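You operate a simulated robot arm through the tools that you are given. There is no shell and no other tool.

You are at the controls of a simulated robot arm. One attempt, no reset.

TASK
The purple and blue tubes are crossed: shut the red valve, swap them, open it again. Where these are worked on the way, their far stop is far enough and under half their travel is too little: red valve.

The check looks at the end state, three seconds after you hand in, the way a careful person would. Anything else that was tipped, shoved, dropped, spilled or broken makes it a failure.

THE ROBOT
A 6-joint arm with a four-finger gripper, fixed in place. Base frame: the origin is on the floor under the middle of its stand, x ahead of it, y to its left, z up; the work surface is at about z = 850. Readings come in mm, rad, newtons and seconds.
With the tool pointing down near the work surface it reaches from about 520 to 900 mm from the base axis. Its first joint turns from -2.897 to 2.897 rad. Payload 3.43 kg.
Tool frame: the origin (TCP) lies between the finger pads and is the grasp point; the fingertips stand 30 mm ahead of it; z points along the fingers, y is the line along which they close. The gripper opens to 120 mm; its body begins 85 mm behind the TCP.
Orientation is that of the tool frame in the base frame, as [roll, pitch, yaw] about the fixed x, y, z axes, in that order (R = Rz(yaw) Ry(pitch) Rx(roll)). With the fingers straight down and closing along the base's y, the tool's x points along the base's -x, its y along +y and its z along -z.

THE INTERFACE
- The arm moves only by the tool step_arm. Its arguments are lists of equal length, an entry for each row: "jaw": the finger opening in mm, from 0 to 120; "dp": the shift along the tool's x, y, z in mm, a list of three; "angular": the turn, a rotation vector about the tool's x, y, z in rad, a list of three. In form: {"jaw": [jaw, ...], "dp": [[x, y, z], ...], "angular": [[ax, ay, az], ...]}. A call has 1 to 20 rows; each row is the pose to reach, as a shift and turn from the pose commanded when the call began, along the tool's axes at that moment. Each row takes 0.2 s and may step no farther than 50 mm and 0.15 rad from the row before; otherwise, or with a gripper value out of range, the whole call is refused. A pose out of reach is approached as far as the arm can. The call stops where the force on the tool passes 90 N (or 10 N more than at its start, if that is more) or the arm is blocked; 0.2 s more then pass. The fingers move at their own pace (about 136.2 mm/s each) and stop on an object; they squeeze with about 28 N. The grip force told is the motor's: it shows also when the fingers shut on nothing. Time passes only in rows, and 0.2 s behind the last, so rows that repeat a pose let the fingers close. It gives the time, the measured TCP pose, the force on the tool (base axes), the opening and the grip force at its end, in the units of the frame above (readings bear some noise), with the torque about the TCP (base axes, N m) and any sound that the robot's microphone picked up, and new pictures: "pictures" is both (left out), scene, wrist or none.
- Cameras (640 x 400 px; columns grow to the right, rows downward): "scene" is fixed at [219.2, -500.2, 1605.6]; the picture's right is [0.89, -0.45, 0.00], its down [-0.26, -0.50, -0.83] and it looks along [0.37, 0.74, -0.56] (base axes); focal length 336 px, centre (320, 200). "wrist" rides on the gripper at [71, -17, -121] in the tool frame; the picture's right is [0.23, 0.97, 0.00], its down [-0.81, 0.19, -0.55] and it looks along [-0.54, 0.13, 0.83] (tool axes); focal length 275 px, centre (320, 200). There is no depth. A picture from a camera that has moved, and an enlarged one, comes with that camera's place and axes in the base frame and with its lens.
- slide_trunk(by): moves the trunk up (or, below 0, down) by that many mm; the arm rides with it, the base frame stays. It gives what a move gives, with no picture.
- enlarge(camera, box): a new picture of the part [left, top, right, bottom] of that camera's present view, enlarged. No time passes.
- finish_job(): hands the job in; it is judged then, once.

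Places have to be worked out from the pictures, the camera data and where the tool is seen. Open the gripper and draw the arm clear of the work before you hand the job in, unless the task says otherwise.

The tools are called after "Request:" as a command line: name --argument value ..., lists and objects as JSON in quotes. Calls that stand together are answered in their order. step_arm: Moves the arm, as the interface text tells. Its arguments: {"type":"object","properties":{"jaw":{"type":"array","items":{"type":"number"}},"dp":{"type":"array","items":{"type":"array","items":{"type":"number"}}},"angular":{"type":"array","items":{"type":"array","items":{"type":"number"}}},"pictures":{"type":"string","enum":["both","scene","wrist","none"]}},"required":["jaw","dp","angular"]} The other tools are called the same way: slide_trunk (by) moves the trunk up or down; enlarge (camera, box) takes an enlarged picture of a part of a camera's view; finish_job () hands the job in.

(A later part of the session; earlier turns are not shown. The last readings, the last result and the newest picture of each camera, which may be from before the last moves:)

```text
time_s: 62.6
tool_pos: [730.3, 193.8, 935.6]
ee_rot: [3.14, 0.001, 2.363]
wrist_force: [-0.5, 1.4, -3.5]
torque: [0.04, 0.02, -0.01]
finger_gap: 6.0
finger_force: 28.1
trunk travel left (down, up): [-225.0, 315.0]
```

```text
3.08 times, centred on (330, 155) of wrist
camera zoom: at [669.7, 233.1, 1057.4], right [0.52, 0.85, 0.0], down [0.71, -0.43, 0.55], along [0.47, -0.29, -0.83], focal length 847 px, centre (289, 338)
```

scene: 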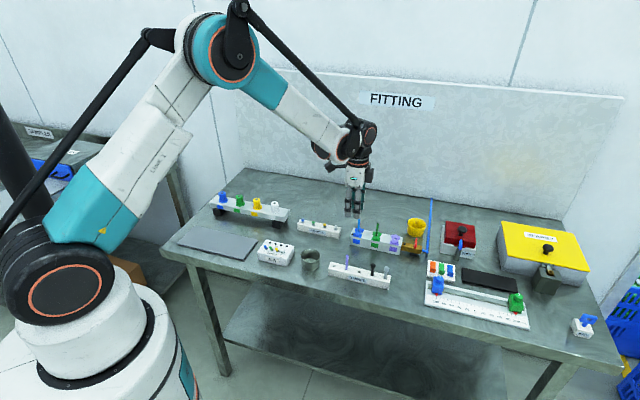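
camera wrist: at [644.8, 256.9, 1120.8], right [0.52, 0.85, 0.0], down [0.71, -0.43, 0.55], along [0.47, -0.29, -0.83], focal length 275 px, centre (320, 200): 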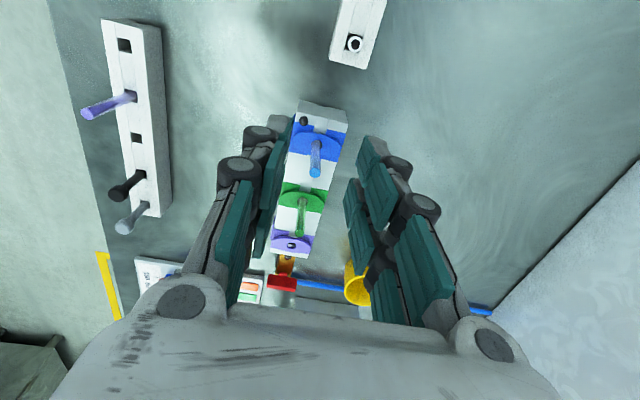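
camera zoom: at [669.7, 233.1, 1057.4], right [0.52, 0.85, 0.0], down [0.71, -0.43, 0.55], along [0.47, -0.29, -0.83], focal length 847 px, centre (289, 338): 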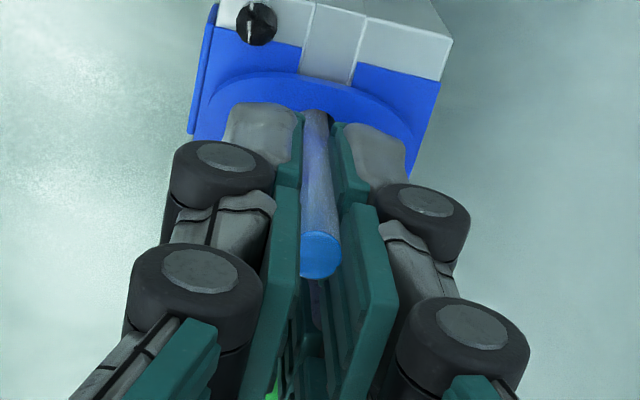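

Gripped at z≈935.6. Now I'll push down 8 mm in small steps, watching force and listening for a click.

Request:
step_arm --jaw '[0, 0, 0, 0, 0, 0, 0, 0, 0]' --dp '[[0, 0, 1], [0, 0, 2], [0, 0, 3], [0, 0, 4], [0, 0, 5], [0, 0, 6], [0, 0, 7], [0, 0, 8], [0, 0, 8]]' --angular '[[0, 0, 0], [0, 0, 0], [0, 0, 0], [0, 0, 0], [0, 0, 0], [0, 0, 0], [0, 0, 0], [0, 0, 0], [0, 0, 0]]' --pictures "none"

Request:
enlarge --camera "wrist" --box '[280, 90, 380, 220]'

Request:
enlarge --camera "scene" --box '[344, 218, 376, 242]'

```text
time_s: 64.6
tool_pos: [729.1, 195.0, 929.3]
ee_rot: [-3.141, 0.001, 2.363]
wrist_force: [5.6, 2.6, 25.0]
torque: [0.39, -0.03, -0.14]
finger_gap: 6.1
finger_force: 28.0
trunk travel left (down, up): [-225.0, 315.0]
```

```text
3.08 times, centred on (330, 155) of wrist
camera zoom: at [667.4, 234.1, 1050.7], right [0.52, 0.85, 0.0], down [0.71, -0.43, 0.55], along [0.47, -0.29, -0.83], focal length 847 px, centre (289, 338)
```

zoom: 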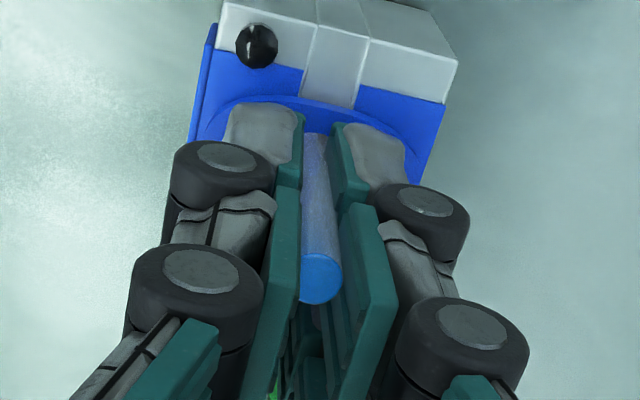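

```text
16.00 times, centred on (360, 230) of scene
camera zoom: at [219.2, -500.2, 1605.6], right [0.89, -0.45, 0.0], down [-0.26, -0.5, -0.83], along [0.37, 0.74, -0.56], focal length 5380 px, centre (-320, -280)
```

zoom: 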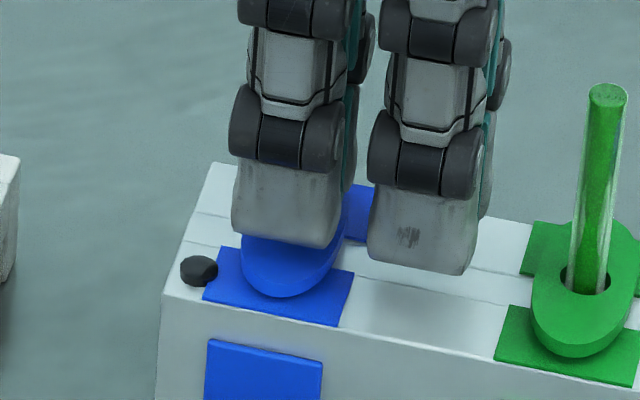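

The tube bottomed out (25 N, fingers slipping slightly). Now a tug test: pull up ~5 mm and read the force.

Request:
step_arm --jaw '[0, 0, 0, 0, 0]' --dp '[[0, 0, -1.5], [0, 0, -3], [0, 0, -4], [0, 0, -5], [0, 0, -5]]' --angular '[[0, 0, 0], [0, 0, 0], [0, 0, 0], [0, 0, 0], [0, 0, 0]]' --pictures "none"

Request:
enlarge --camera "wrist" --box '[280, 90, 380, 220]'

```text
time_s: 65.8
tool_pos: [731.0, 194.2, 932.3]
ee_rot: [-3.14, 0.0, 2.364]
wrist_force: [-5.0, 1.7, -20.4]
torque: [-0.11, 0.03, 0.01]
finger_gap: 6.0
finger_force: 27.1
trunk travel left (down, up): [-225.0, 315.0]
```

```text
3.08 times, centred on (330, 155) of wrist
camera zoom: at [669.7, 233.7, 1053.9], right [0.52, 0.85, 0.0], down [0.71, -0.43, 0.55], along [0.47, -0.29, -0.83], focal length 847 px, centre (289, 338)
```

zoom: 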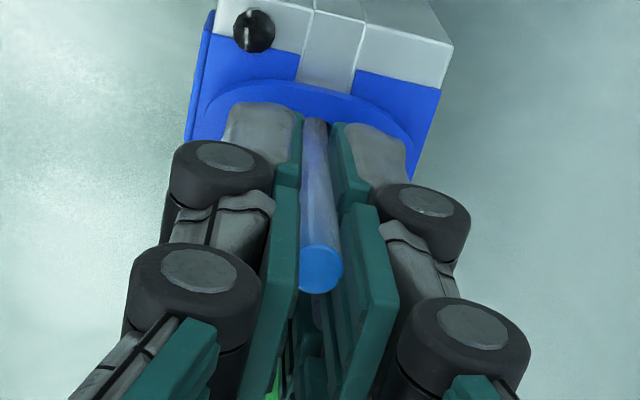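

Pulling gave −20 N with the tube staying put: it's locked in the blue port. I'll release, rise, and go back over the rack for the purple tube.

Request:
step_arm --jaw '[0, 12, 24, 30, 40, 40, 40, 40, 40, 40, 40]' --dp '[[0, 0, 2], [0, 0, 2], [0, 0, 2], [0, 0, -20], [0, 0, -55], [0, -32, -55], [0.3, -64, -55], [0.6, -96, -55], [0.9, -128, -55], [1.2, -159.5, -55], [1.2, -159.5, -55]]' --angular '[[0, 0, 0], [0, 0, 0], [0, 0, 0], [0, 0, 0], [0, 0, 0], [0, 0, 0], [0, 0, 0], [0, 0, 0], [0, 0, 0], [0, 0, 0], [0, 0, 0]]' --pictures "both"

Request:
enlarge --camera "scene" --box '[345, 215, 415, 260]'

Request:
enlarge --camera "wrist" --box '[220, 50, 420, 210]'

Request:
enlarge --camera "scene" --box '[320, 240, 400, 300]'

```text
time_s: 68.2
tool_pos: [617.2, 80.4, 989.9]
ee_rot: [3.141, 0.0, 2.361]
wrist_force: [0.4, 0.0, 0.5]
torque: [0.05, 0.0, 0.01]
finger_gap: 39.9
finger_force: 0.1
trunk travel left (down, up): [-225.0, 315.0]
camera wrist: at [555.6, 119.8, 1110.5], right [0.52, 0.85, 0.0], down [0.71, -0.43, 0.55], along [0.47, -0.29, -0.83], focal length 275 px, centre (320, 200)
```

scene: 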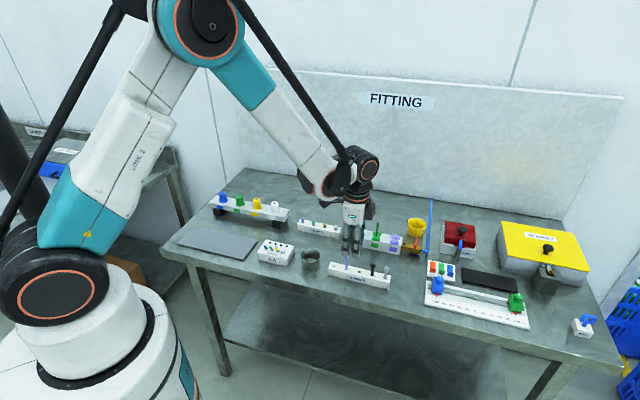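
wrist: 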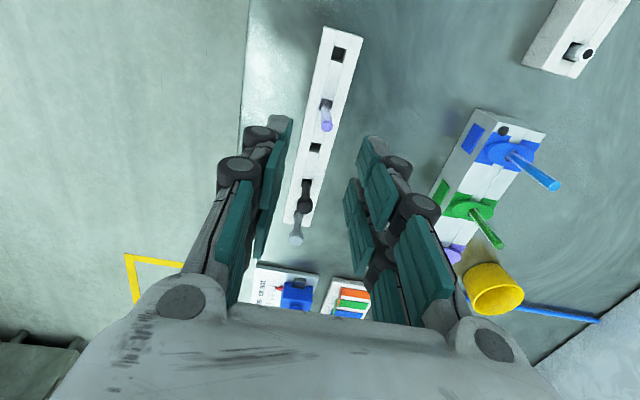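

```text
8.89 times, centred on (380, 238) of scene
camera zoom: at [219.2, -500.2, 1605.6], right [0.89, -0.45, 0.0], down [-0.26, -0.5, -0.83], along [0.37, 0.74, -0.56], focal length 2989 px, centre (-213, -133)
```

zoom: 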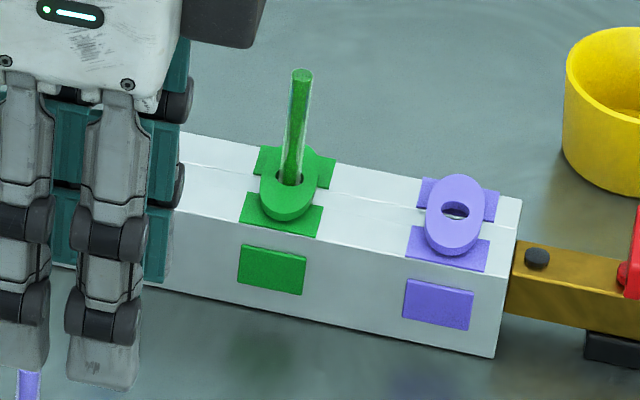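

```text
2.50 times, centred on (320, 130) of wrist
camera zoom: at [555.6, 119.8, 1110.5], right [0.52, 0.85, 0.0], down [0.71, -0.43, 0.55], along [0.47, -0.29, -0.83], focal length 688 px, centre (320, 375)
```

zoom: 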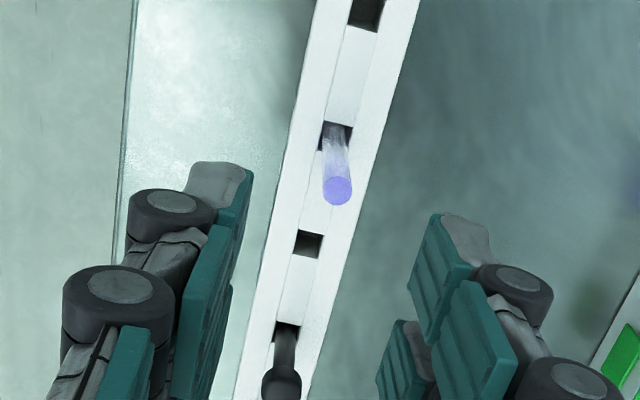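

```text
6.67 times, centred on (360, 270) of scene
camera zoom: at [219.2, -500.2, 1605.6], right [0.89, -0.45, 0.0], down [-0.26, -0.5, -0.83], along [0.37, 0.74, -0.56], focal length 2242 px, centre (53, -267)
```

zoom: 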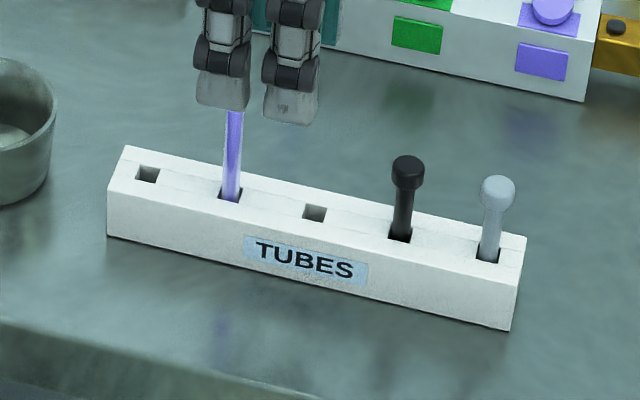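

The purple tube stands nearly vertical in the rack with ~48 mm showing. I'll descend around it and grip with the tips ~4 mm above the rack.

Request:
step_arm --jaw '[30, 24, 24, 24, 24, 24]' --dp '[[0, -0.4, 15], [0, -0.4, 30], [0, -0.4, 45], [0, -0.4, 60], [0, -0.4, 72], [0, -0.4, 72]]' --angular '[[0, 0, 0], [0, 0, 0], [0, 0, 0], [0, 0, 0], [0, 0, 0], [0, 0, 0]]' --pictures "none"

Request:
enlarge --camera "wrist" --box '[260, 80, 400, 220]'

Request:
enlarge --camera "scene" --box '[330, 240, 380, 280]'

```text
time_s: 69.6
tool_pos: [617.5, 80.5, 917.0]
ee_rot: [3.141, 0.001, 2.364]
wrist_force: [-0.5, -0.5, 0.1]
torque: [-0.01, -0.03, 0.0]
finger_gap: 24.0
finger_force: 0.0
trunk travel left (down, up): [-225.0, 315.0]
```

```text
2.86 times, centred on (330, 150) of wrist
camera zoom: at [556.2, 121.1, 1038.1], right [0.52, 0.85, 0.0], down [0.71, -0.43, 0.55], along [0.47, -0.29, -0.83], focal length 786 px, centre (291, 343)
```

zoom: 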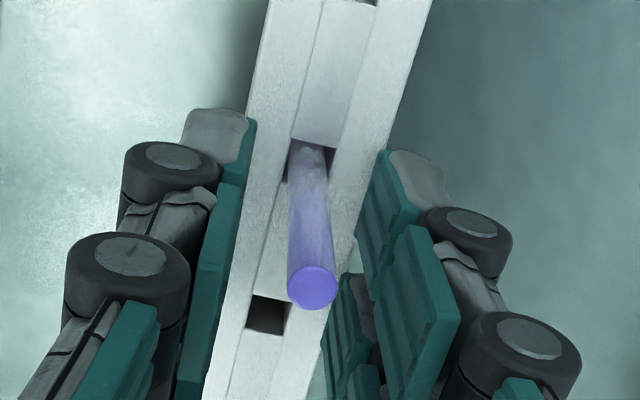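

```text
10.00 times, centred on (355, 260) of scene
camera zoom: at [219.2, -500.2, 1605.6], right [0.89, -0.45, 0.0], down [-0.26, -0.5, -0.83], along [0.37, 0.74, -0.56], focal length 3362 px, centre (-30, -400)
```

zoom: 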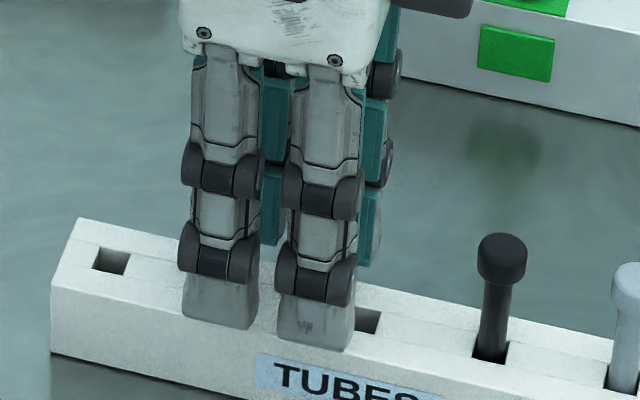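

The tube is centred between the pads. I'll close on it and lift it out of the rack.

Request:
step_arm --jaw '[10, 0, 0, 0, 0, 0, 0, 0, 0, 0]' --dp '[[0, 0, 0], [0, 0, 0], [0, 0, 0], [0, 0, 0], [0, 0, -5], [0, 0, -15], [0, 0, -30], [0, 0, -50], [0, 0, -75], [0, 0, -75]]' --angular '[[0, 0, 0], [0, 0, 0], [0, 0, 0], [0, 0, 0], [0, 0, 0], [0, 0, 0], [0, 0, 0], [0, 0, 0], [0, 0, 0], [0, 0, 0]]' --pictures "both"

Request:
enlarge --camera "wrist" --box '[260, 60, 400, 220]'

Request:
enlarge --camera "scene" --box '[330, 205, 390, 260]'

```text
time_s: 71.8
tool_pos: [617.6, 80.3, 994.0]
ee_rot: [-3.141, 0.001, 2.362]
wrist_force: [0.2, -0.1, 0.3]
torque: [0.0, -0.02, -0.02]
finger_gap: 5.8
finger_force: 27.6
trunk travel left (down, up): [-225.0, 315.0]
camera wrist: at [554.8, 119.7, 1113.9], right [0.52, 0.85, 0.0], down [0.71, -0.43, 0.55], along [0.47, -0.29, -0.83], focal length 275 px, centre (320, 200)
```

scene: 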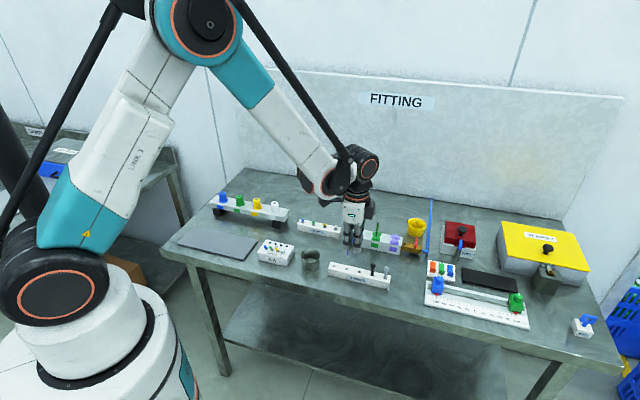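
wrist: 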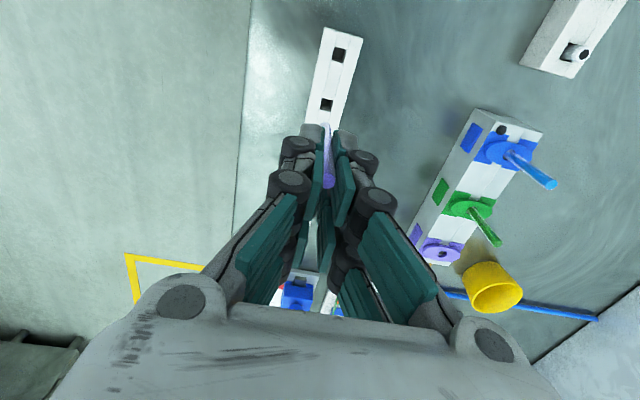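

```text
2.50 times, centred on (330, 140) of wrist
camera zoom: at [554.8, 119.7, 1113.9], right [0.52, 0.85, 0.0], down [0.71, -0.43, 0.55], along [0.47, -0.29, -0.83], focal length 688 px, centre (295, 350)
```

zoom: 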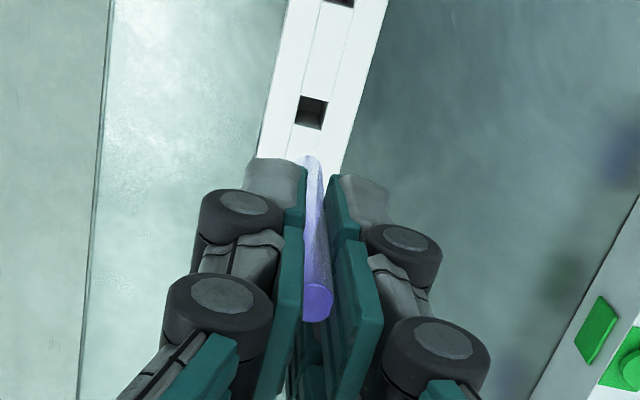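

```text
7.27 times, centred on (360, 232) of scene
camera zoom: at [219.2, -500.2, 1605.6], right [0.89, -0.45, 0.0], down [-0.26, -0.5, -0.83], along [0.37, 0.74, -0.56], focal length 2445 px, centre (29, -36)
```

zoom: 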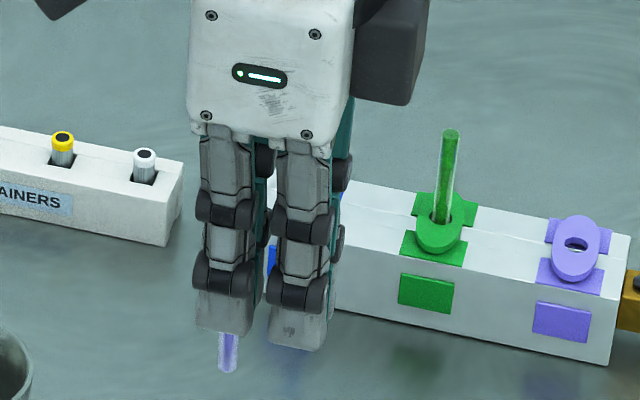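

The purple tube is held with ~25 mm below the fingertips. I'll carry it over to the purple port, staying above the rack plugs, and stop ~12 mm above the collar.

Request:
step_arm --jaw '[0, 0, 0, 0, 0, 0, 0, 0, 0]' --dp '[[0, 0, -18], [-24, 31.7, -18], [-48, 63.4, -18], [-72, 95.2, -18], [-96, 127, -18], [-120.5, 158.6, -18], [-120.5, 158.6, 5], [-120.5, 158.6, 26], [-120.5, 158.6, 26]]' --angular '[[0, 0, 0], [0, 0, 0], [0, 0, 0], [0, 0, 0], [0, 0, 0], [0, 0, 0], [0, 0, 0], [0, 0, 0], [0, 0, 0]]' --pictures "both"

Request:
enlarge --camera "wrist" --box '[290, 85, 370, 155]'

Request:
enlarge --camera "scene" --box '[375, 215, 415, 245]'

Request:
enlarge --camera "scene" --box '[345, 210, 425, 262]'

```text
time_s: 73.8
tool_pos: [814.8, 111.0, 964.6]
ee_rot: [-3.141, 0.0, 2.362]
wrist_force: [-0.8, 0.5, 0.0]
torque: [0.01, 0.05, 0.0]
finger_gap: 5.9
finger_force: 27.9
trunk travel left (down, up): [-225.0, 315.0]
camera wrist: at [752.3, 150.0, 1085.5], right [0.52, 0.85, 0.0], down [0.71, -0.43, 0.55], along [0.47, -0.29, -0.83], focal length 275 px, centre (320, 200)
```

scene: 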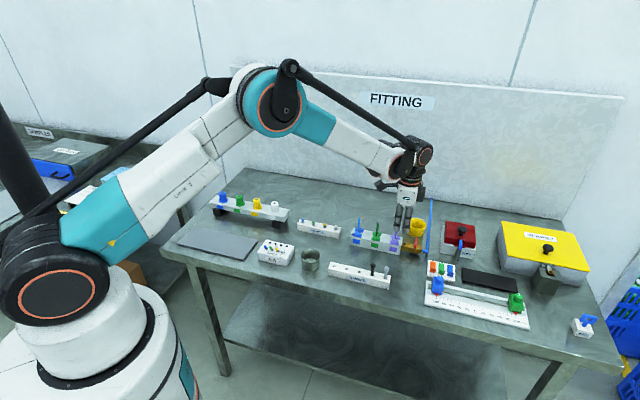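
wrist: 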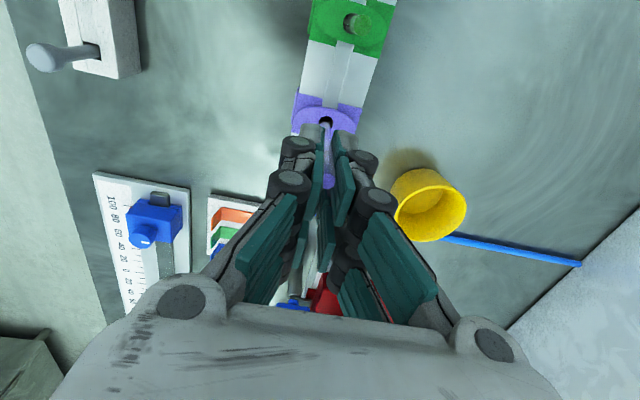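

```text
5.71 times, centred on (330, 120) of wrist
camera zoom: at [752.3, 150.0, 1085.5], right [0.52, 0.85, 0.0], down [0.71, -0.43, 0.55], along [0.47, -0.29, -0.83], focal length 1573 px, centre (263, 657)
```

zoom: 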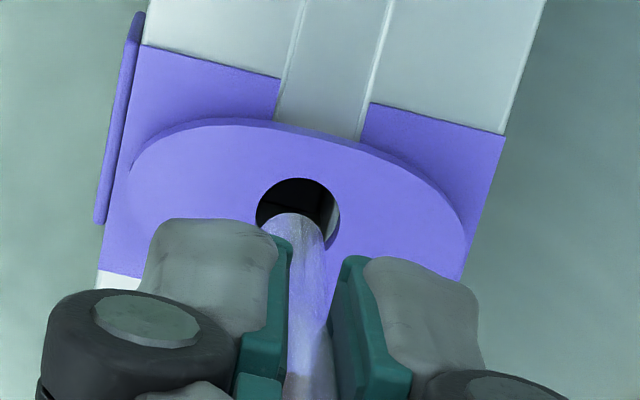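

```text
13.33 times, centred on (395, 230) of scene
camera zoom: at [219.2, -500.2, 1605.6], right [0.89, -0.45, 0.0], down [-0.26, -0.5, -0.83], along [0.37, 0.74, -0.56], focal length 4483 px, centre (-680, -200)
```

zoom: 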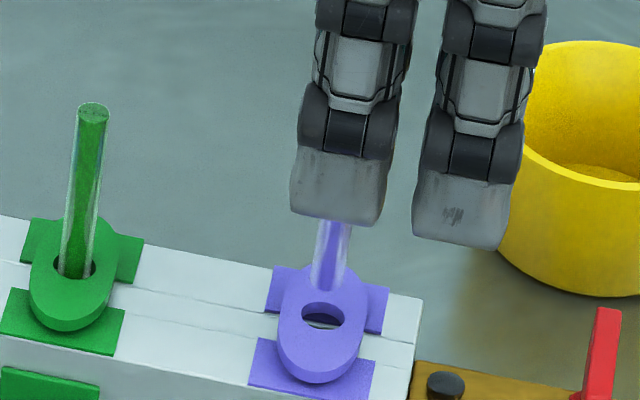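

```text
7.69 times, centred on (385, 236) of scene
camera zoom: at [219.2, -500.2, 1605.6], right [0.89, -0.45, 0.0], down [-0.26, -0.5, -0.83], along [0.37, 0.74, -0.56], focal length 2586 px, centre (-180, -77)
```

zoom: 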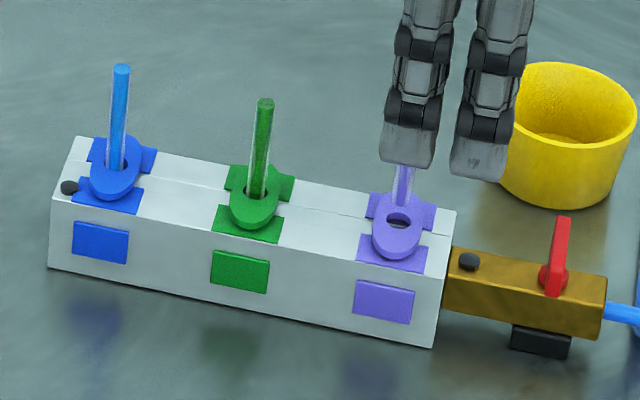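

The tube end is ~10.5 mm above the purple collar and within about 1 mm of centre. I'll shift (−0.4, +0.6) mm, lower 6 mm, and re-check.

Request:
step_arm --jaw '[0, 0, 0, 0]' --dp '[[-0.4, 0.6, 0], [-0.4, 0.6, 3], [-0.4, 0.6, 6], [-0.4, 0.6, 6]]' --angular '[[0, 0, 0], [0, 0, 0], [0, 0, 0], [0, 0, 0]]' --pictures "none"

Request:
enlarge --camera "wrist" --box '[300, 95, 360, 145]'

Request:
enlarge --camera "scene" --box '[383, 224, 407, 244]'

```text
time_s: 74.8
tool_pos: [814.9, 110.3, 958.8]
ee_rot: [3.14, 0.002, 2.364]
wrist_force: [0.6, 0.1, -0.3]
torque: [-0.02, -0.04, -0.02]
finger_gap: 5.9
finger_force: 28.1
trunk travel left (down, up): [-225.0, 315.0]
```

```text
8.00 times, centred on (330, 120) of wrist
camera zoom: at [753.0, 149.8, 1080.3], right [0.52, 0.85, 0.0], down [0.71, -0.43, 0.55], along [0.47, -0.29, -0.83], focal length 2202 px, centre (240, 840)
```

zoom: 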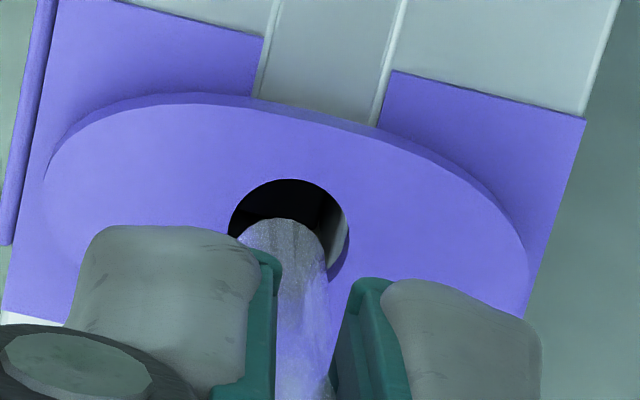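

```text
16.00 times, centred on (395, 234) of scene
camera zoom: at [219.2, -500.2, 1605.6], right [0.89, -0.45, 0.0], down [-0.26, -0.5, -0.83], along [0.37, 0.74, -0.56], focal length 5380 px, centre (-880, -344)
```

zoom: 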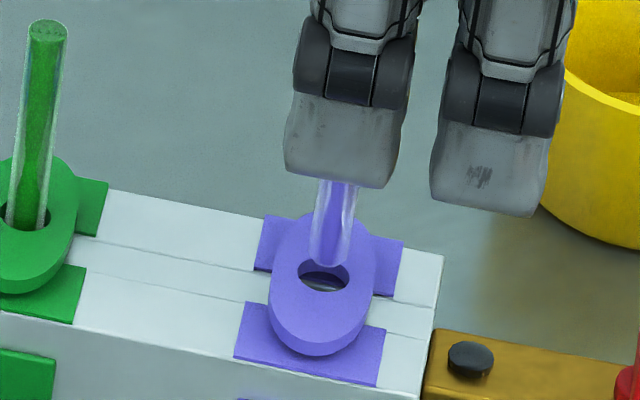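

Well centred now. I'll nudge +0.3 mm in y and lower 12 mm into the collar with force check.

Request:
step_arm --jaw '[0, 0, 0, 0, 0, 0, 0]' --dp '[[0, 0.3, 2], [0, 0.3, 4], [0, 0.3, 6], [0, 0.3, 8], [0, 0.3, 10], [0, 0.3, 12], [0, 0.3, 12]]' --angular '[[0, 0, 0], [0, 0, 0], [0, 0, 0], [0, 0, 0], [0, 0, 0], [0, 0, 0], [0, 0, 0]]' --pictures "none"

Request:
enlarge --camera "wrist" --box '[300, 95, 360, 145]'

Request:
enlarge --camera "scene" --box '[383, 224, 407, 244]'

```text
time_s: 76.4
tool_pos: [815.2, 110.3, 947.0]
ee_rot: [3.141, 0.001, 2.364]
wrist_force: [-0.1, -0.1, -0.7]
torque: [0.02, 0.0, 0.01]
finger_gap: 6.0
finger_force: 27.9
trunk travel left (down, up): [-225.0, 315.0]
```

```text
8.00 times, centred on (330, 120) of wrist
camera zoom: at [752.9, 149.4, 1068.9], right [0.52, 0.85, 0.0], down [0.71, -0.43, 0.55], along [0.47, -0.29, -0.83], focal length 2202 px, centre (240, 840)
```

zoom: 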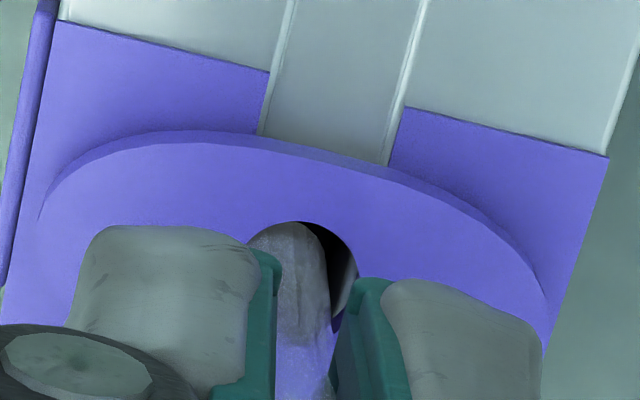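

```text
16.00 times, centred on (395, 234) of scene
camera zoom: at [219.2, -500.2, 1605.6], right [0.89, -0.45, 0.0], down [-0.26, -0.5, -0.83], along [0.37, 0.74, -0.56], focal length 5380 px, centre (-880, -344)
```

zoom: 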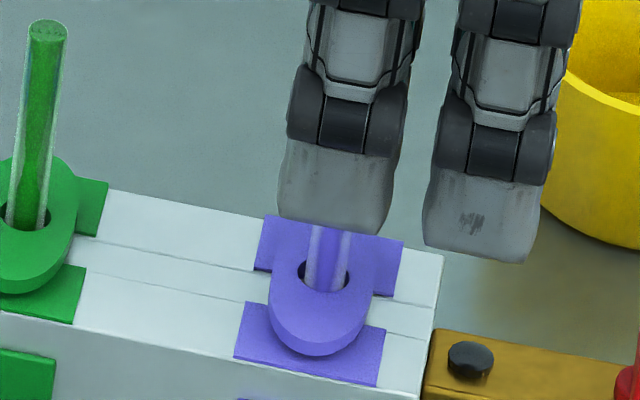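

It's in the collar with no force. I'll centre slightly (+0.5 y) and push it down to the seat, up to 15 mm in small steps.

Request:
step_arm --jaw '[0, 0, 0, 0, 0, 0, 0, 0, 0, 0, 0]' --dp '[[-0.2, 0.5, 2], [-0.2, 0.5, 4], [-0.2, 0.5, 6], [-0.2, 0.5, 8], [-0.2, 0.5, 9.5], [-0.2, 0.5, 11], [-0.2, 0.5, 12], [-0.2, 0.5, 13], [-0.2, 0.5, 14], [-0.2, 0.5, 15], [-0.2, 0.5, 15]]' --angular '[[0, 0, 0], [0, 0, 0], [0, 0, 0], [0, 0, 0], [0, 0, 0], [0, 0, 0], [0, 0, 0], [0, 0, 0], [0, 0, 0], [0, 0, 0], [0, 0, 0]]' --pictures "none"

Request:
enlarge --camera "wrist" --box '[280, 90, 380, 220]'

Request:
enlarge --camera "scene" --box '[383, 224, 407, 244]'

```text
time_s: 78.8
tool_pos: [815.4, 110.5, 933.4]
ee_rot: [3.142, 0.001, 2.362]
wrist_force: [0.5, 0.2, 3.1]
torque: [0.06, 0.01, -0.04]
finger_gap: 6.2
finger_force: 27.8
trunk travel left (down, up): [-225.0, 315.0]
```

```text
3.08 times, centred on (330, 155) of wrist
camera zoom: at [753.7, 149.6, 1054.0], right [0.52, 0.85, 0.0], down [0.71, -0.43, 0.55], along [0.47, -0.29, -0.83], focal length 847 px, centre (289, 338)
```

zoom: 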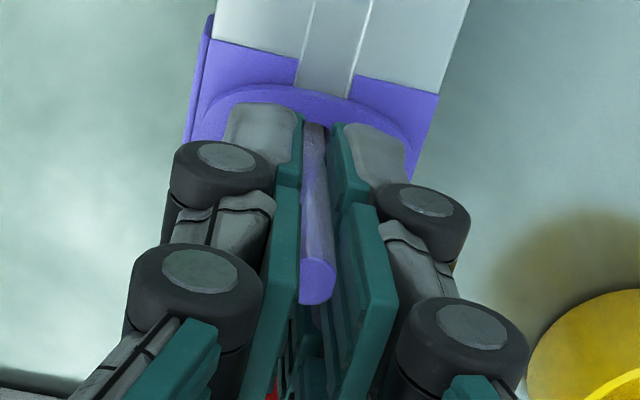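

```text
16.00 times, centred on (395, 234) of scene
camera zoom: at [219.2, -500.2, 1605.6], right [0.89, -0.45, 0.0], down [-0.26, -0.5, -0.83], along [0.37, 0.74, -0.56], focal length 5380 px, centre (-880, -344)
```

zoom: 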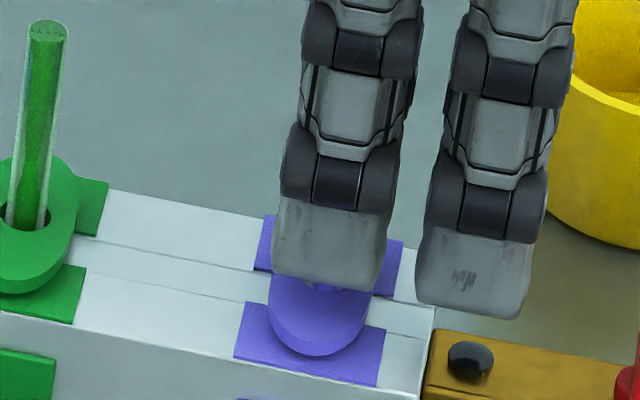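

Only 3 N so far — not bottomed yet. I'll go 6 mm further (tips still just above the collar).

Request:
step_arm --jaw '[0, 0, 0, 0, 0, 0, 0]' --dp '[[0, 0, 1], [0, 0, 2], [0, 0, 3], [0, 0, 4], [0, 0, 5], [0, 0, 6], [0, 0, 6]]' --angular '[[0, 0, 0], [0, 0, 0], [0, 0, 0], [0, 0, 0], [0, 0, 0], [0, 0, 0], [0, 0, 0]]' --pictures "none"

Request:
enlarge --camera "wrist" --box '[280, 90, 380, 220]'

Request:
enlarge --camera "scene" --box '[383, 224, 407, 244]'

```text
time_s: 80.4
tool_pos: [815.2, 109.8, 929.9]
ee_rot: [3.139, 0.001, 2.362]
wrist_force: [5.7, 3.1, 25.7]
torque: [0.4, -0.04, -0.08]
finger_gap: 6.2
finger_force: 27.6
trunk travel left (down, up): [-225.0, 315.0]
```

```text
3.08 times, centred on (330, 155) of wrist
camera zoom: at [752.5, 149.5, 1050.2], right [0.52, 0.85, 0.0], down [0.71, -0.43, 0.55], along [0.47, -0.29, -0.83], focal length 847 px, centre (289, 338)
```

zoom: 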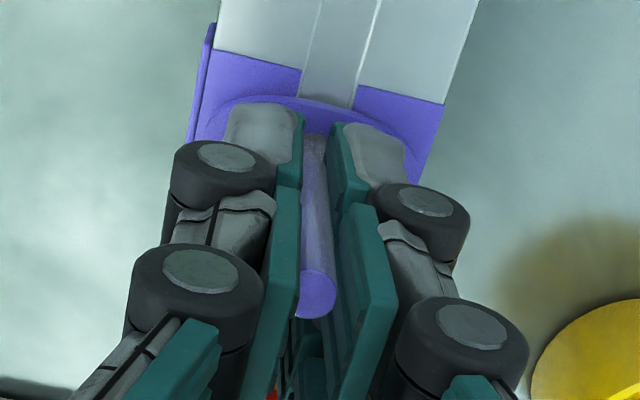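

```text
16.00 times, centred on (395, 234) of scene
camera zoom: at [219.2, -500.2, 1605.6], right [0.89, -0.45, 0.0], down [-0.26, -0.5, -0.83], along [0.37, 0.74, -0.56], focal length 5380 px, centre (-880, -344)
```

zoom: 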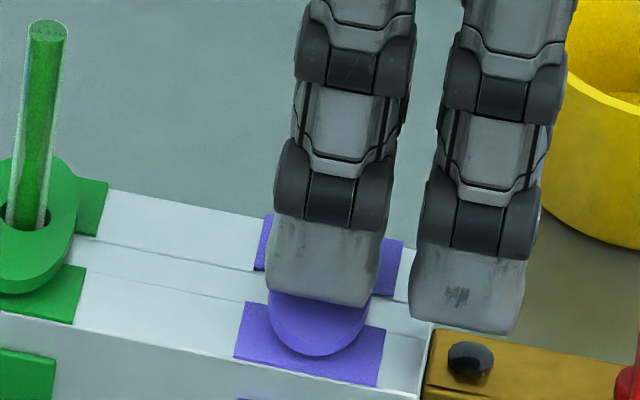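

Bottomed out at ~26 N. Now the tug test: pull up 5 mm.

Request:
step_arm --jaw '[0, 0, 0, 0, 0]' --dp '[[0, 0, -1.5], [0, 0, -3], [0, 0, -4], [0, 0, -5], [0, 0, -5]]' --angular '[[0, 0, 0], [0, 0, 0], [0, 0, 0], [0, 0, 0], [0, 0, 0]]' --pictures "none"

Request:
enlarge --camera "wrist" --box '[280, 90, 380, 220]'

```text
time_s: 81.6
tool_pos: [816.4, 109.3, 931.5]
ee_rot: [-3.141, 0.0, 2.364]
wrist_force: [-7.4, 3.8, -19.5]
torque: [0.01, 0.14, 0.0]
finger_gap: 6.1
finger_force: 27.4
trunk travel left (down, up): [-225.0, 315.0]
```

```text
3.08 times, centred on (330, 155) of wrist
camera zoom: at [754.3, 149.8, 1051.5], right [0.52, 0.85, 0.0], down [0.71, -0.43, 0.55], along [0.47, -0.29, -0.83], focal length 847 px, centre (289, 338)
```

zoom: 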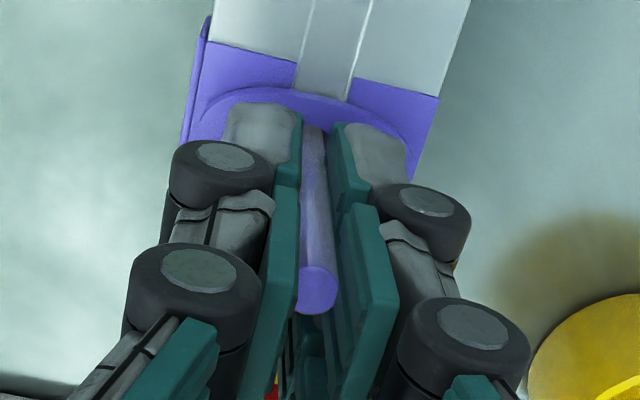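

−19.5 N with the tube fixed: the purple tube is locked too. I'll release, rise clear, and compare all three tubes.

Request:
step_arm --jaw '[0, 12, 24, 30, 40, 40, 40]' --dp '[[0, 0, 2], [0, 0, 2], [0, 0, 2], [0, 0, -25], [0, 0, -60], [0, 40, -70], [0, 40, -70]]' --angular '[[0, 0, 0], [0, 0, 0], [0, 0, 0], [0, 0, 0], [0, 0, 0], [0, 0, 0], [0, 0, 0]]' --pictures "both"

Request:
enlarge --camera "scene" --box '[345, 215, 415, 260]'

Request:
enlarge --camera "wrist" --box '[200, 0, 400, 200]'

```text
time_s: 83.2
tool_pos: [845.7, 138.3, 1000.9]
ee_rot: [3.141, 0.0, 2.364]
wrist_force: [0.5, -0.9, -0.1]
torque: [0.01, 0.01, 0.03]
finger_gap: 39.9
finger_force: 0.1
trunk travel left (down, up): [-225.0, 315.0]
camera wrist: at [783.6, 177.6, 1122.2], right [0.52, 0.85, 0.0], down [0.71, -0.43, 0.55], along [0.47, -0.29, -0.83], focal length 275 px, centre (320, 200)
```

scene: 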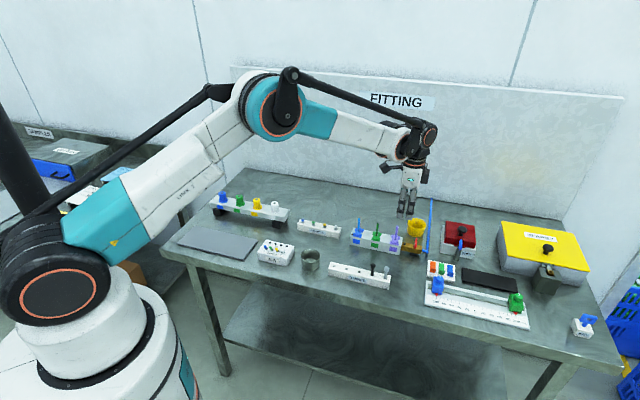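
wrist: 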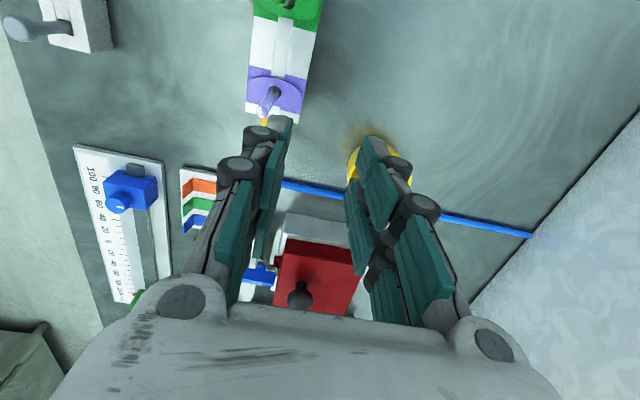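

```text
8.89 times, centred on (380, 238) of scene
camera zoom: at [219.2, -500.2, 1605.6], right [0.89, -0.45, 0.0], down [-0.26, -0.5, -0.83], along [0.37, 0.74, -0.56], focal length 2989 px, centre (-213, -133)
```

zoom: 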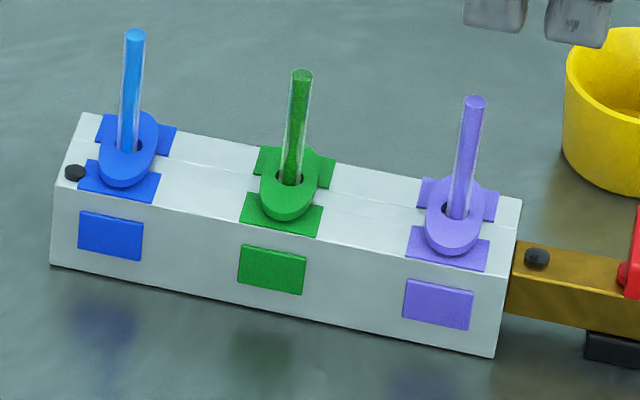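

```text
2.00 times, centred on (300, 100) of wrist
camera zoom: at [783.6, 177.6, 1122.2], right [0.52, 0.85, 0.0], down [0.71, -0.43, 0.55], along [0.47, -0.29, -0.83], focal length 551 px, centre (360, 400)
```

zoom: 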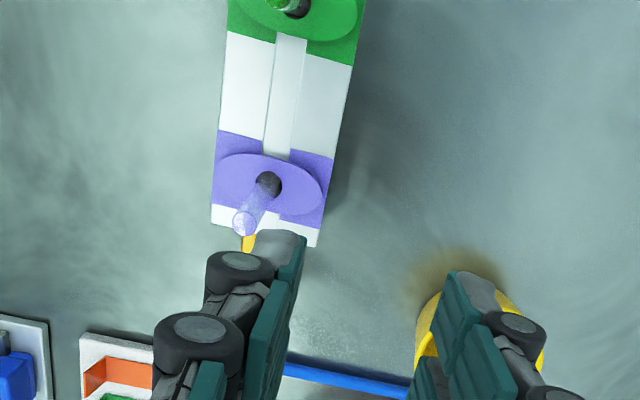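

Both tubes are in the right ports and hold against a pull, but sit ~2–3 mm higher than the originals did. I'll press the purple tube's top gently with closed fingertips to see whether it can seat deeper.

Request:
step_arm --jaw '[20, 0, 0, 0, 0]' --dp '[[0, -20, 0], [0, -40, 0], [0, -40, 0], [0, -40, 10], [0, -40, 10]]' --angular '[[0, 0, 0], [0, 0, 0], [0, 0, 0], [0, 0, 0], [0, 0, 0]]' --pictures "wrist"

Request:
enlarge --camera "wrist" --box '[260, 60, 400, 200]'

Request:
enlarge --camera "scene" --box '[375, 200, 425, 245]'

```text
time_s: 84.4
tool_pos: [816.8, 110.4, 992.3]
ee_rot: [3.142, 0.0, 2.363]
wrist_force: [0.3, 0.5, -0.3]
torque: [-0.01, 0.0, 0.03]
finger_gap: 0.0
finger_force: 27.5
trunk travel left (down, up): [-225.0, 315.0]
camera wrist: at [754.0, 150.1, 1112.9], right [0.52, 0.85, 0.0], down [0.71, -0.43, 0.55], along [0.47, -0.29, -0.83], focal length 275 px, centre (320, 200)
```

wrist: 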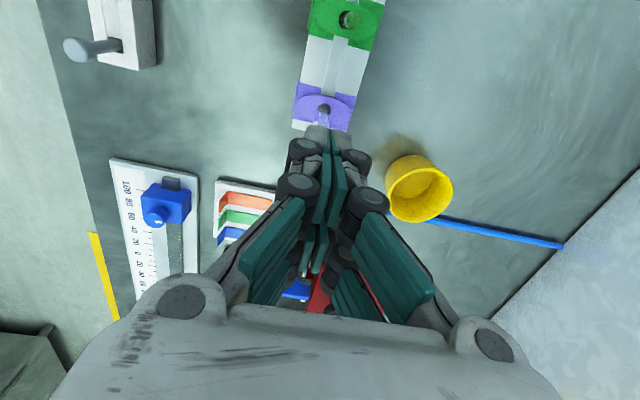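

```text
2.86 times, centred on (330, 130) of wrist
camera zoom: at [754.0, 150.1, 1112.9], right [0.52, 0.85, 0.0], down [0.71, -0.43, 0.55], along [0.47, -0.29, -0.83], focal length 786 px, centre (291, 400)
```

zoom: 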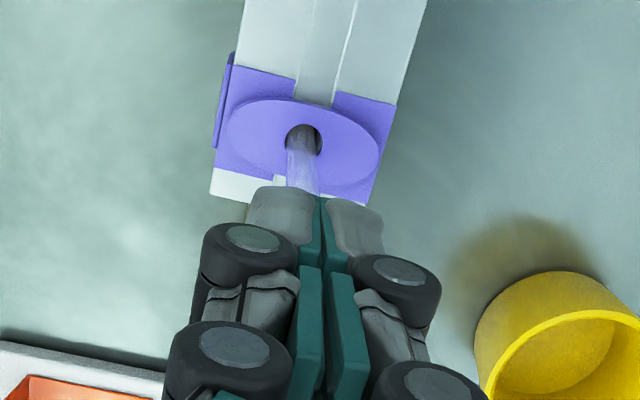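

```text
8.89 times, centred on (400, 222) of scene
camera zoom: at [219.2, -500.2, 1605.6], right [0.89, -0.45, 0.0], down [-0.26, -0.5, -0.83], along [0.37, 0.74, -0.56], focal length 2989 px, centre (-391, 0)
```

zoom: 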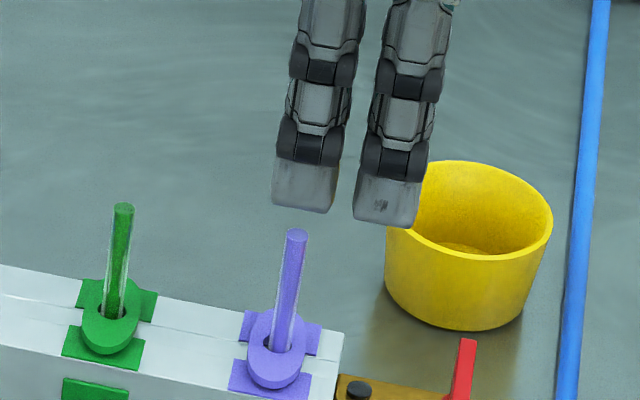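

The closed tips are right above the purple tube's top, ~15 mm away. I'll approach and press in 1 mm steps, reading the force.

Request:
step_arm --jaw '[0, 0, 0, 0, 0, 0]' --dp '[[0, 0, 5], [0, 0, 10], [0, 0, 12], [0, 0, 13], [0, 0, 14], [0, 0, 14]]' --angular '[[0, 0, 0], [0, 0, 0], [0, 0, 0], [0, 0, 0], [0, 0, 0], [0, 0, 0]]' --pictures "none"

Request:
enlarge --camera "scene" --box '[375, 205, 415, 241]'

```text
time_s: 85.8
tool_pos: [815.6, 109.8, 978.0]
ee_rot: [3.139, 0.0, 2.363]
wrist_force: [0.1, 0.4, -0.1]
torque: [0.01, -0.01, -0.05]
finger_gap: 0.1
finger_force: 28.3
trunk travel left (down, up): [-225.0, 315.0]
```

```text
11.11 times, centred on (395, 223) of scene
camera zoom: at [219.2, -500.2, 1605.6], right [0.89, -0.45, 0.0], down [-0.26, -0.5, -0.83], along [0.37, 0.74, -0.56], focal length 3736 px, centre (-513, -56)
```

zoom: 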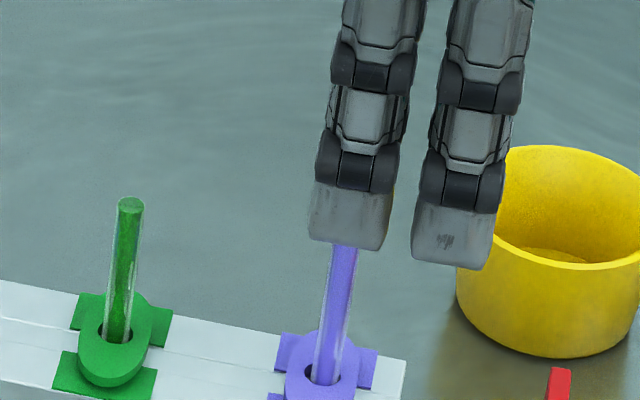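

Just above contact. Now 4 mm more in 1 mm steps.

Request:
step_arm --jaw '[0, 0, 0, 0, 0]' --dp '[[0, 0, 1], [0, 0, 2], [0, 0, 3], [0, 0, 4], [0, 0, 4]]' --angular '[[0, 0, 0], [0, 0, 0], [0, 0, 0], [0, 0, 0], [0, 0, 0]]' --pictures "none"

Request:
enlarge --camera "scene" --box '[375, 205, 415, 241]'

```text
time_s: 87.0
tool_pos: [816.4, 109.3, 975.3]
ee_rot: [3.142, 0.0, 2.364]
wrist_force: [1.1, -0.3, 1.0]
torque: [0.0, -0.02, 0.04]
finger_gap: 5.9
finger_force: 28.0
trunk travel left (down, up): [-225.0, 315.0]
```

```text
11.11 times, centred on (395, 223) of scene
camera zoom: at [219.2, -500.2, 1605.6], right [0.89, -0.45, 0.0], down [-0.26, -0.5, -0.83], along [0.37, 0.74, -0.56], focal length 3736 px, centre (-513, -56)
```

zoom: 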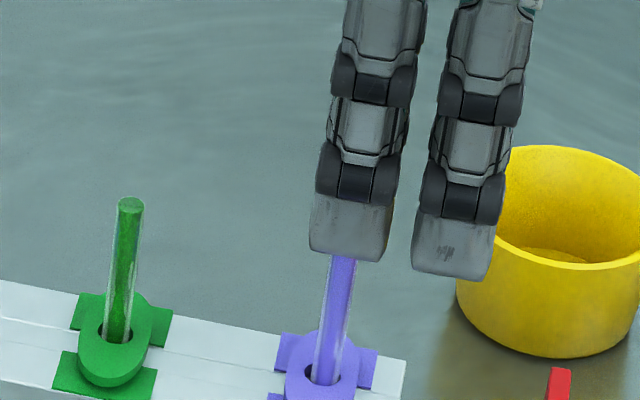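

The tube top wedged between the finger pads instead of being pressed. I'll rise, shift 7 mm so that it sits under one solid fingertip, and press again.

Request:
step_arm --jaw '[6, 8, 0, 0, 0, 0, 0, 0]' --dp '[[0, 0, 0], [0, 0, -12], [0, 7, -14], [0, 7, -14], [0, 7, -8], [0, 7, -4], [0, 7, -3], [0, 7, -3]]' --angular '[[0, 0, 0], [0, 0, 0], [0, 0, 0], [0, 0, 0], [0, 0, 0], [0, 0, 0], [0, 0, 0], [0, 0, 0]]' --pictures "none"

Request:
enlarge --camera "scene" --box '[375, 205, 415, 241]'

Request:
enlarge --camera "wrist" --box '[260, 60, 400, 200]'

```text
time_s: 88.8
tool_pos: [820.1, 114.8, 978.0]
ee_rot: [3.141, -0.001, 2.364]
wrist_force: [0.1, 0.2, -0.2]
torque: [0.02, 0.02, 0.01]
finger_gap: 0.0
finger_force: 28.5
trunk travel left (down, up): [-225.0, 315.0]
```

```text
11.11 times, centred on (395, 223) of scene
camera zoom: at [219.2, -500.2, 1605.6], right [0.89, -0.45, 0.0], down [-0.26, -0.5, -0.83], along [0.37, 0.74, -0.56], focal length 3736 px, centre (-513, -56)
```

zoom: 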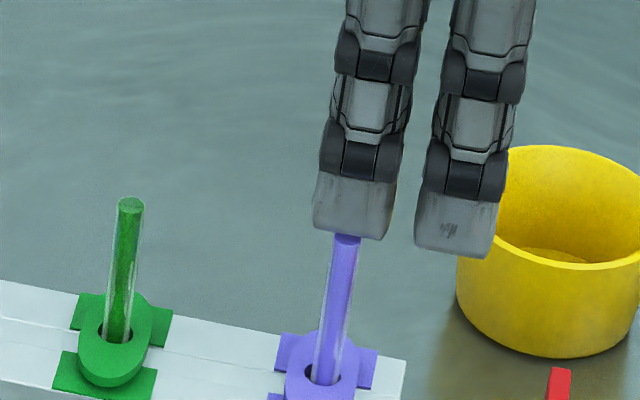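

```text
2.86 times, centred on (330, 130) of wrist
camera zoom: at [758.5, 153.8, 1098.6], right [0.52, 0.85, 0.0], down [0.71, -0.43, 0.55], along [0.47, -0.29, -0.83], focal length 786 px, centre (291, 400)
```

zoom: 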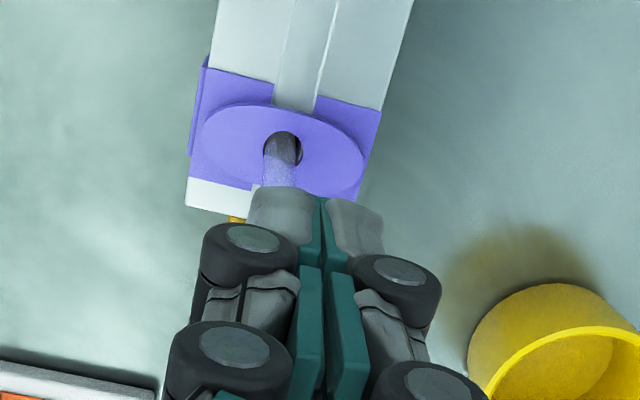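

The tube top is now right under one fingertip. Pressing in 1 mm steps.

Request:
step_arm --jaw '[0, 0, 0, 0]' --dp '[[0, 0, 1], [0, 0, 2], [0, 0, 3], [0, 0, 3]]' --angular '[[0, 0, 0], [0, 0, 0], [0, 0, 0], [0, 0, 0]]' --pictures "none"

Request:
enlarge --camera "scene" --box '[375, 205, 415, 241]'

```text
time_s: 89.8
tool_pos: [820.7, 115.5, 975.5]
ee_rot: [-3.14, -0.001, 2.362]
wrist_force: [-0.3, -0.6, 0.8]
torque: [-0.01, -0.04, 0.0]
finger_gap: 0.1
finger_force: 27.8
trunk travel left (down, up): [-225.0, 315.0]
```

```text
11.11 times, centred on (395, 223) of scene
camera zoom: at [219.2, -500.2, 1605.6], right [0.89, -0.45, 0.0], down [-0.26, -0.5, -0.83], along [0.37, 0.74, -0.56], focal length 3736 px, centre (-513, -56)
```

zoom: 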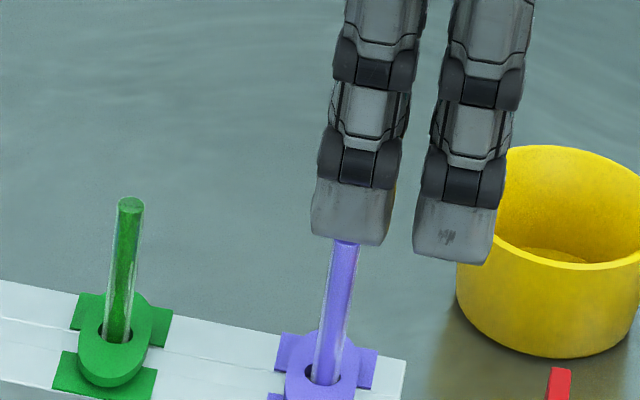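

Still no contact force. Continuing down 3 mm.

Request:
step_arm --jaw '[0, 0, 0, 0]' --dp '[[0, 0, 1], [0, 0, 2], [0, 0, 3], [0, 0, 3]]' --angular '[[0, 0, 0], [0, 0, 0], [0, 0, 0], [0, 0, 0]]' --pictures "none"

Request:
enlarge --camera "scene" --box '[375, 205, 415, 241]'

```text
time_s: 90.8
tool_pos: [819.4, 114.2, 972.6]
ee_rot: [-3.141, -0.001, 2.363]
wrist_force: [0.6, -0.5, 5.9]
torque: [0.0, 0.09, -0.04]
finger_gap: 0.0
finger_force: 27.7
trunk travel left (down, up): [-225.0, 315.0]
```

```text
11.11 times, centred on (395, 223) of scene
camera zoom: at [219.2, -500.2, 1605.6], right [0.89, -0.45, 0.0], down [-0.26, -0.5, -0.83], along [0.37, 0.74, -0.56], focal length 3736 px, centre (-513, -56)
```

zoom: 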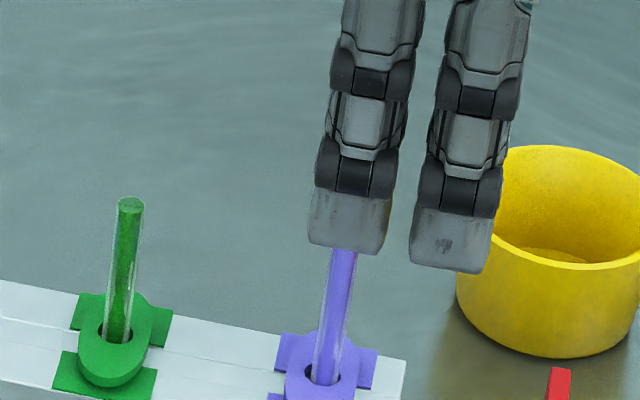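

Contact (~6 N) with the tube top at z≈943. I'll press a bit harder, 2 mm more.

Request:
step_arm --jaw '[0, 0, 0]' --dp '[[0, 0, 1], [0, 0, 2], [0, 0, 2]]' --angular '[[0, 0, 0], [0, 0, 0], [0, 0, 0]]' --pictures "none"

Request:
enlarge --camera "scene" --box '[375, 205, 415, 241]'

```text
time_s: 91.6
tool_pos: [820.5, 114.6, 970.8]
ee_rot: [-3.141, 0.001, 2.361]
wrist_force: [0.8, -0.7, 7.8]
torque: [0.06, 0.12, 0.0]
finger_gap: 0.0
finger_force: 28.3
trunk travel left (down, up): [-225.0, 315.0]
```

```text
11.11 times, centred on (395, 223) of scene
camera zoom: at [219.2, -500.2, 1605.6], right [0.89, -0.45, 0.0], down [-0.26, -0.5, -0.83], along [0.37, 0.74, -0.56], focal length 3736 px, centre (-513, -56)
```

zoom: 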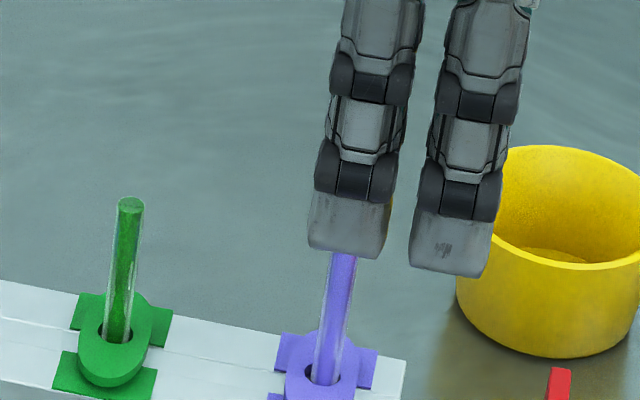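

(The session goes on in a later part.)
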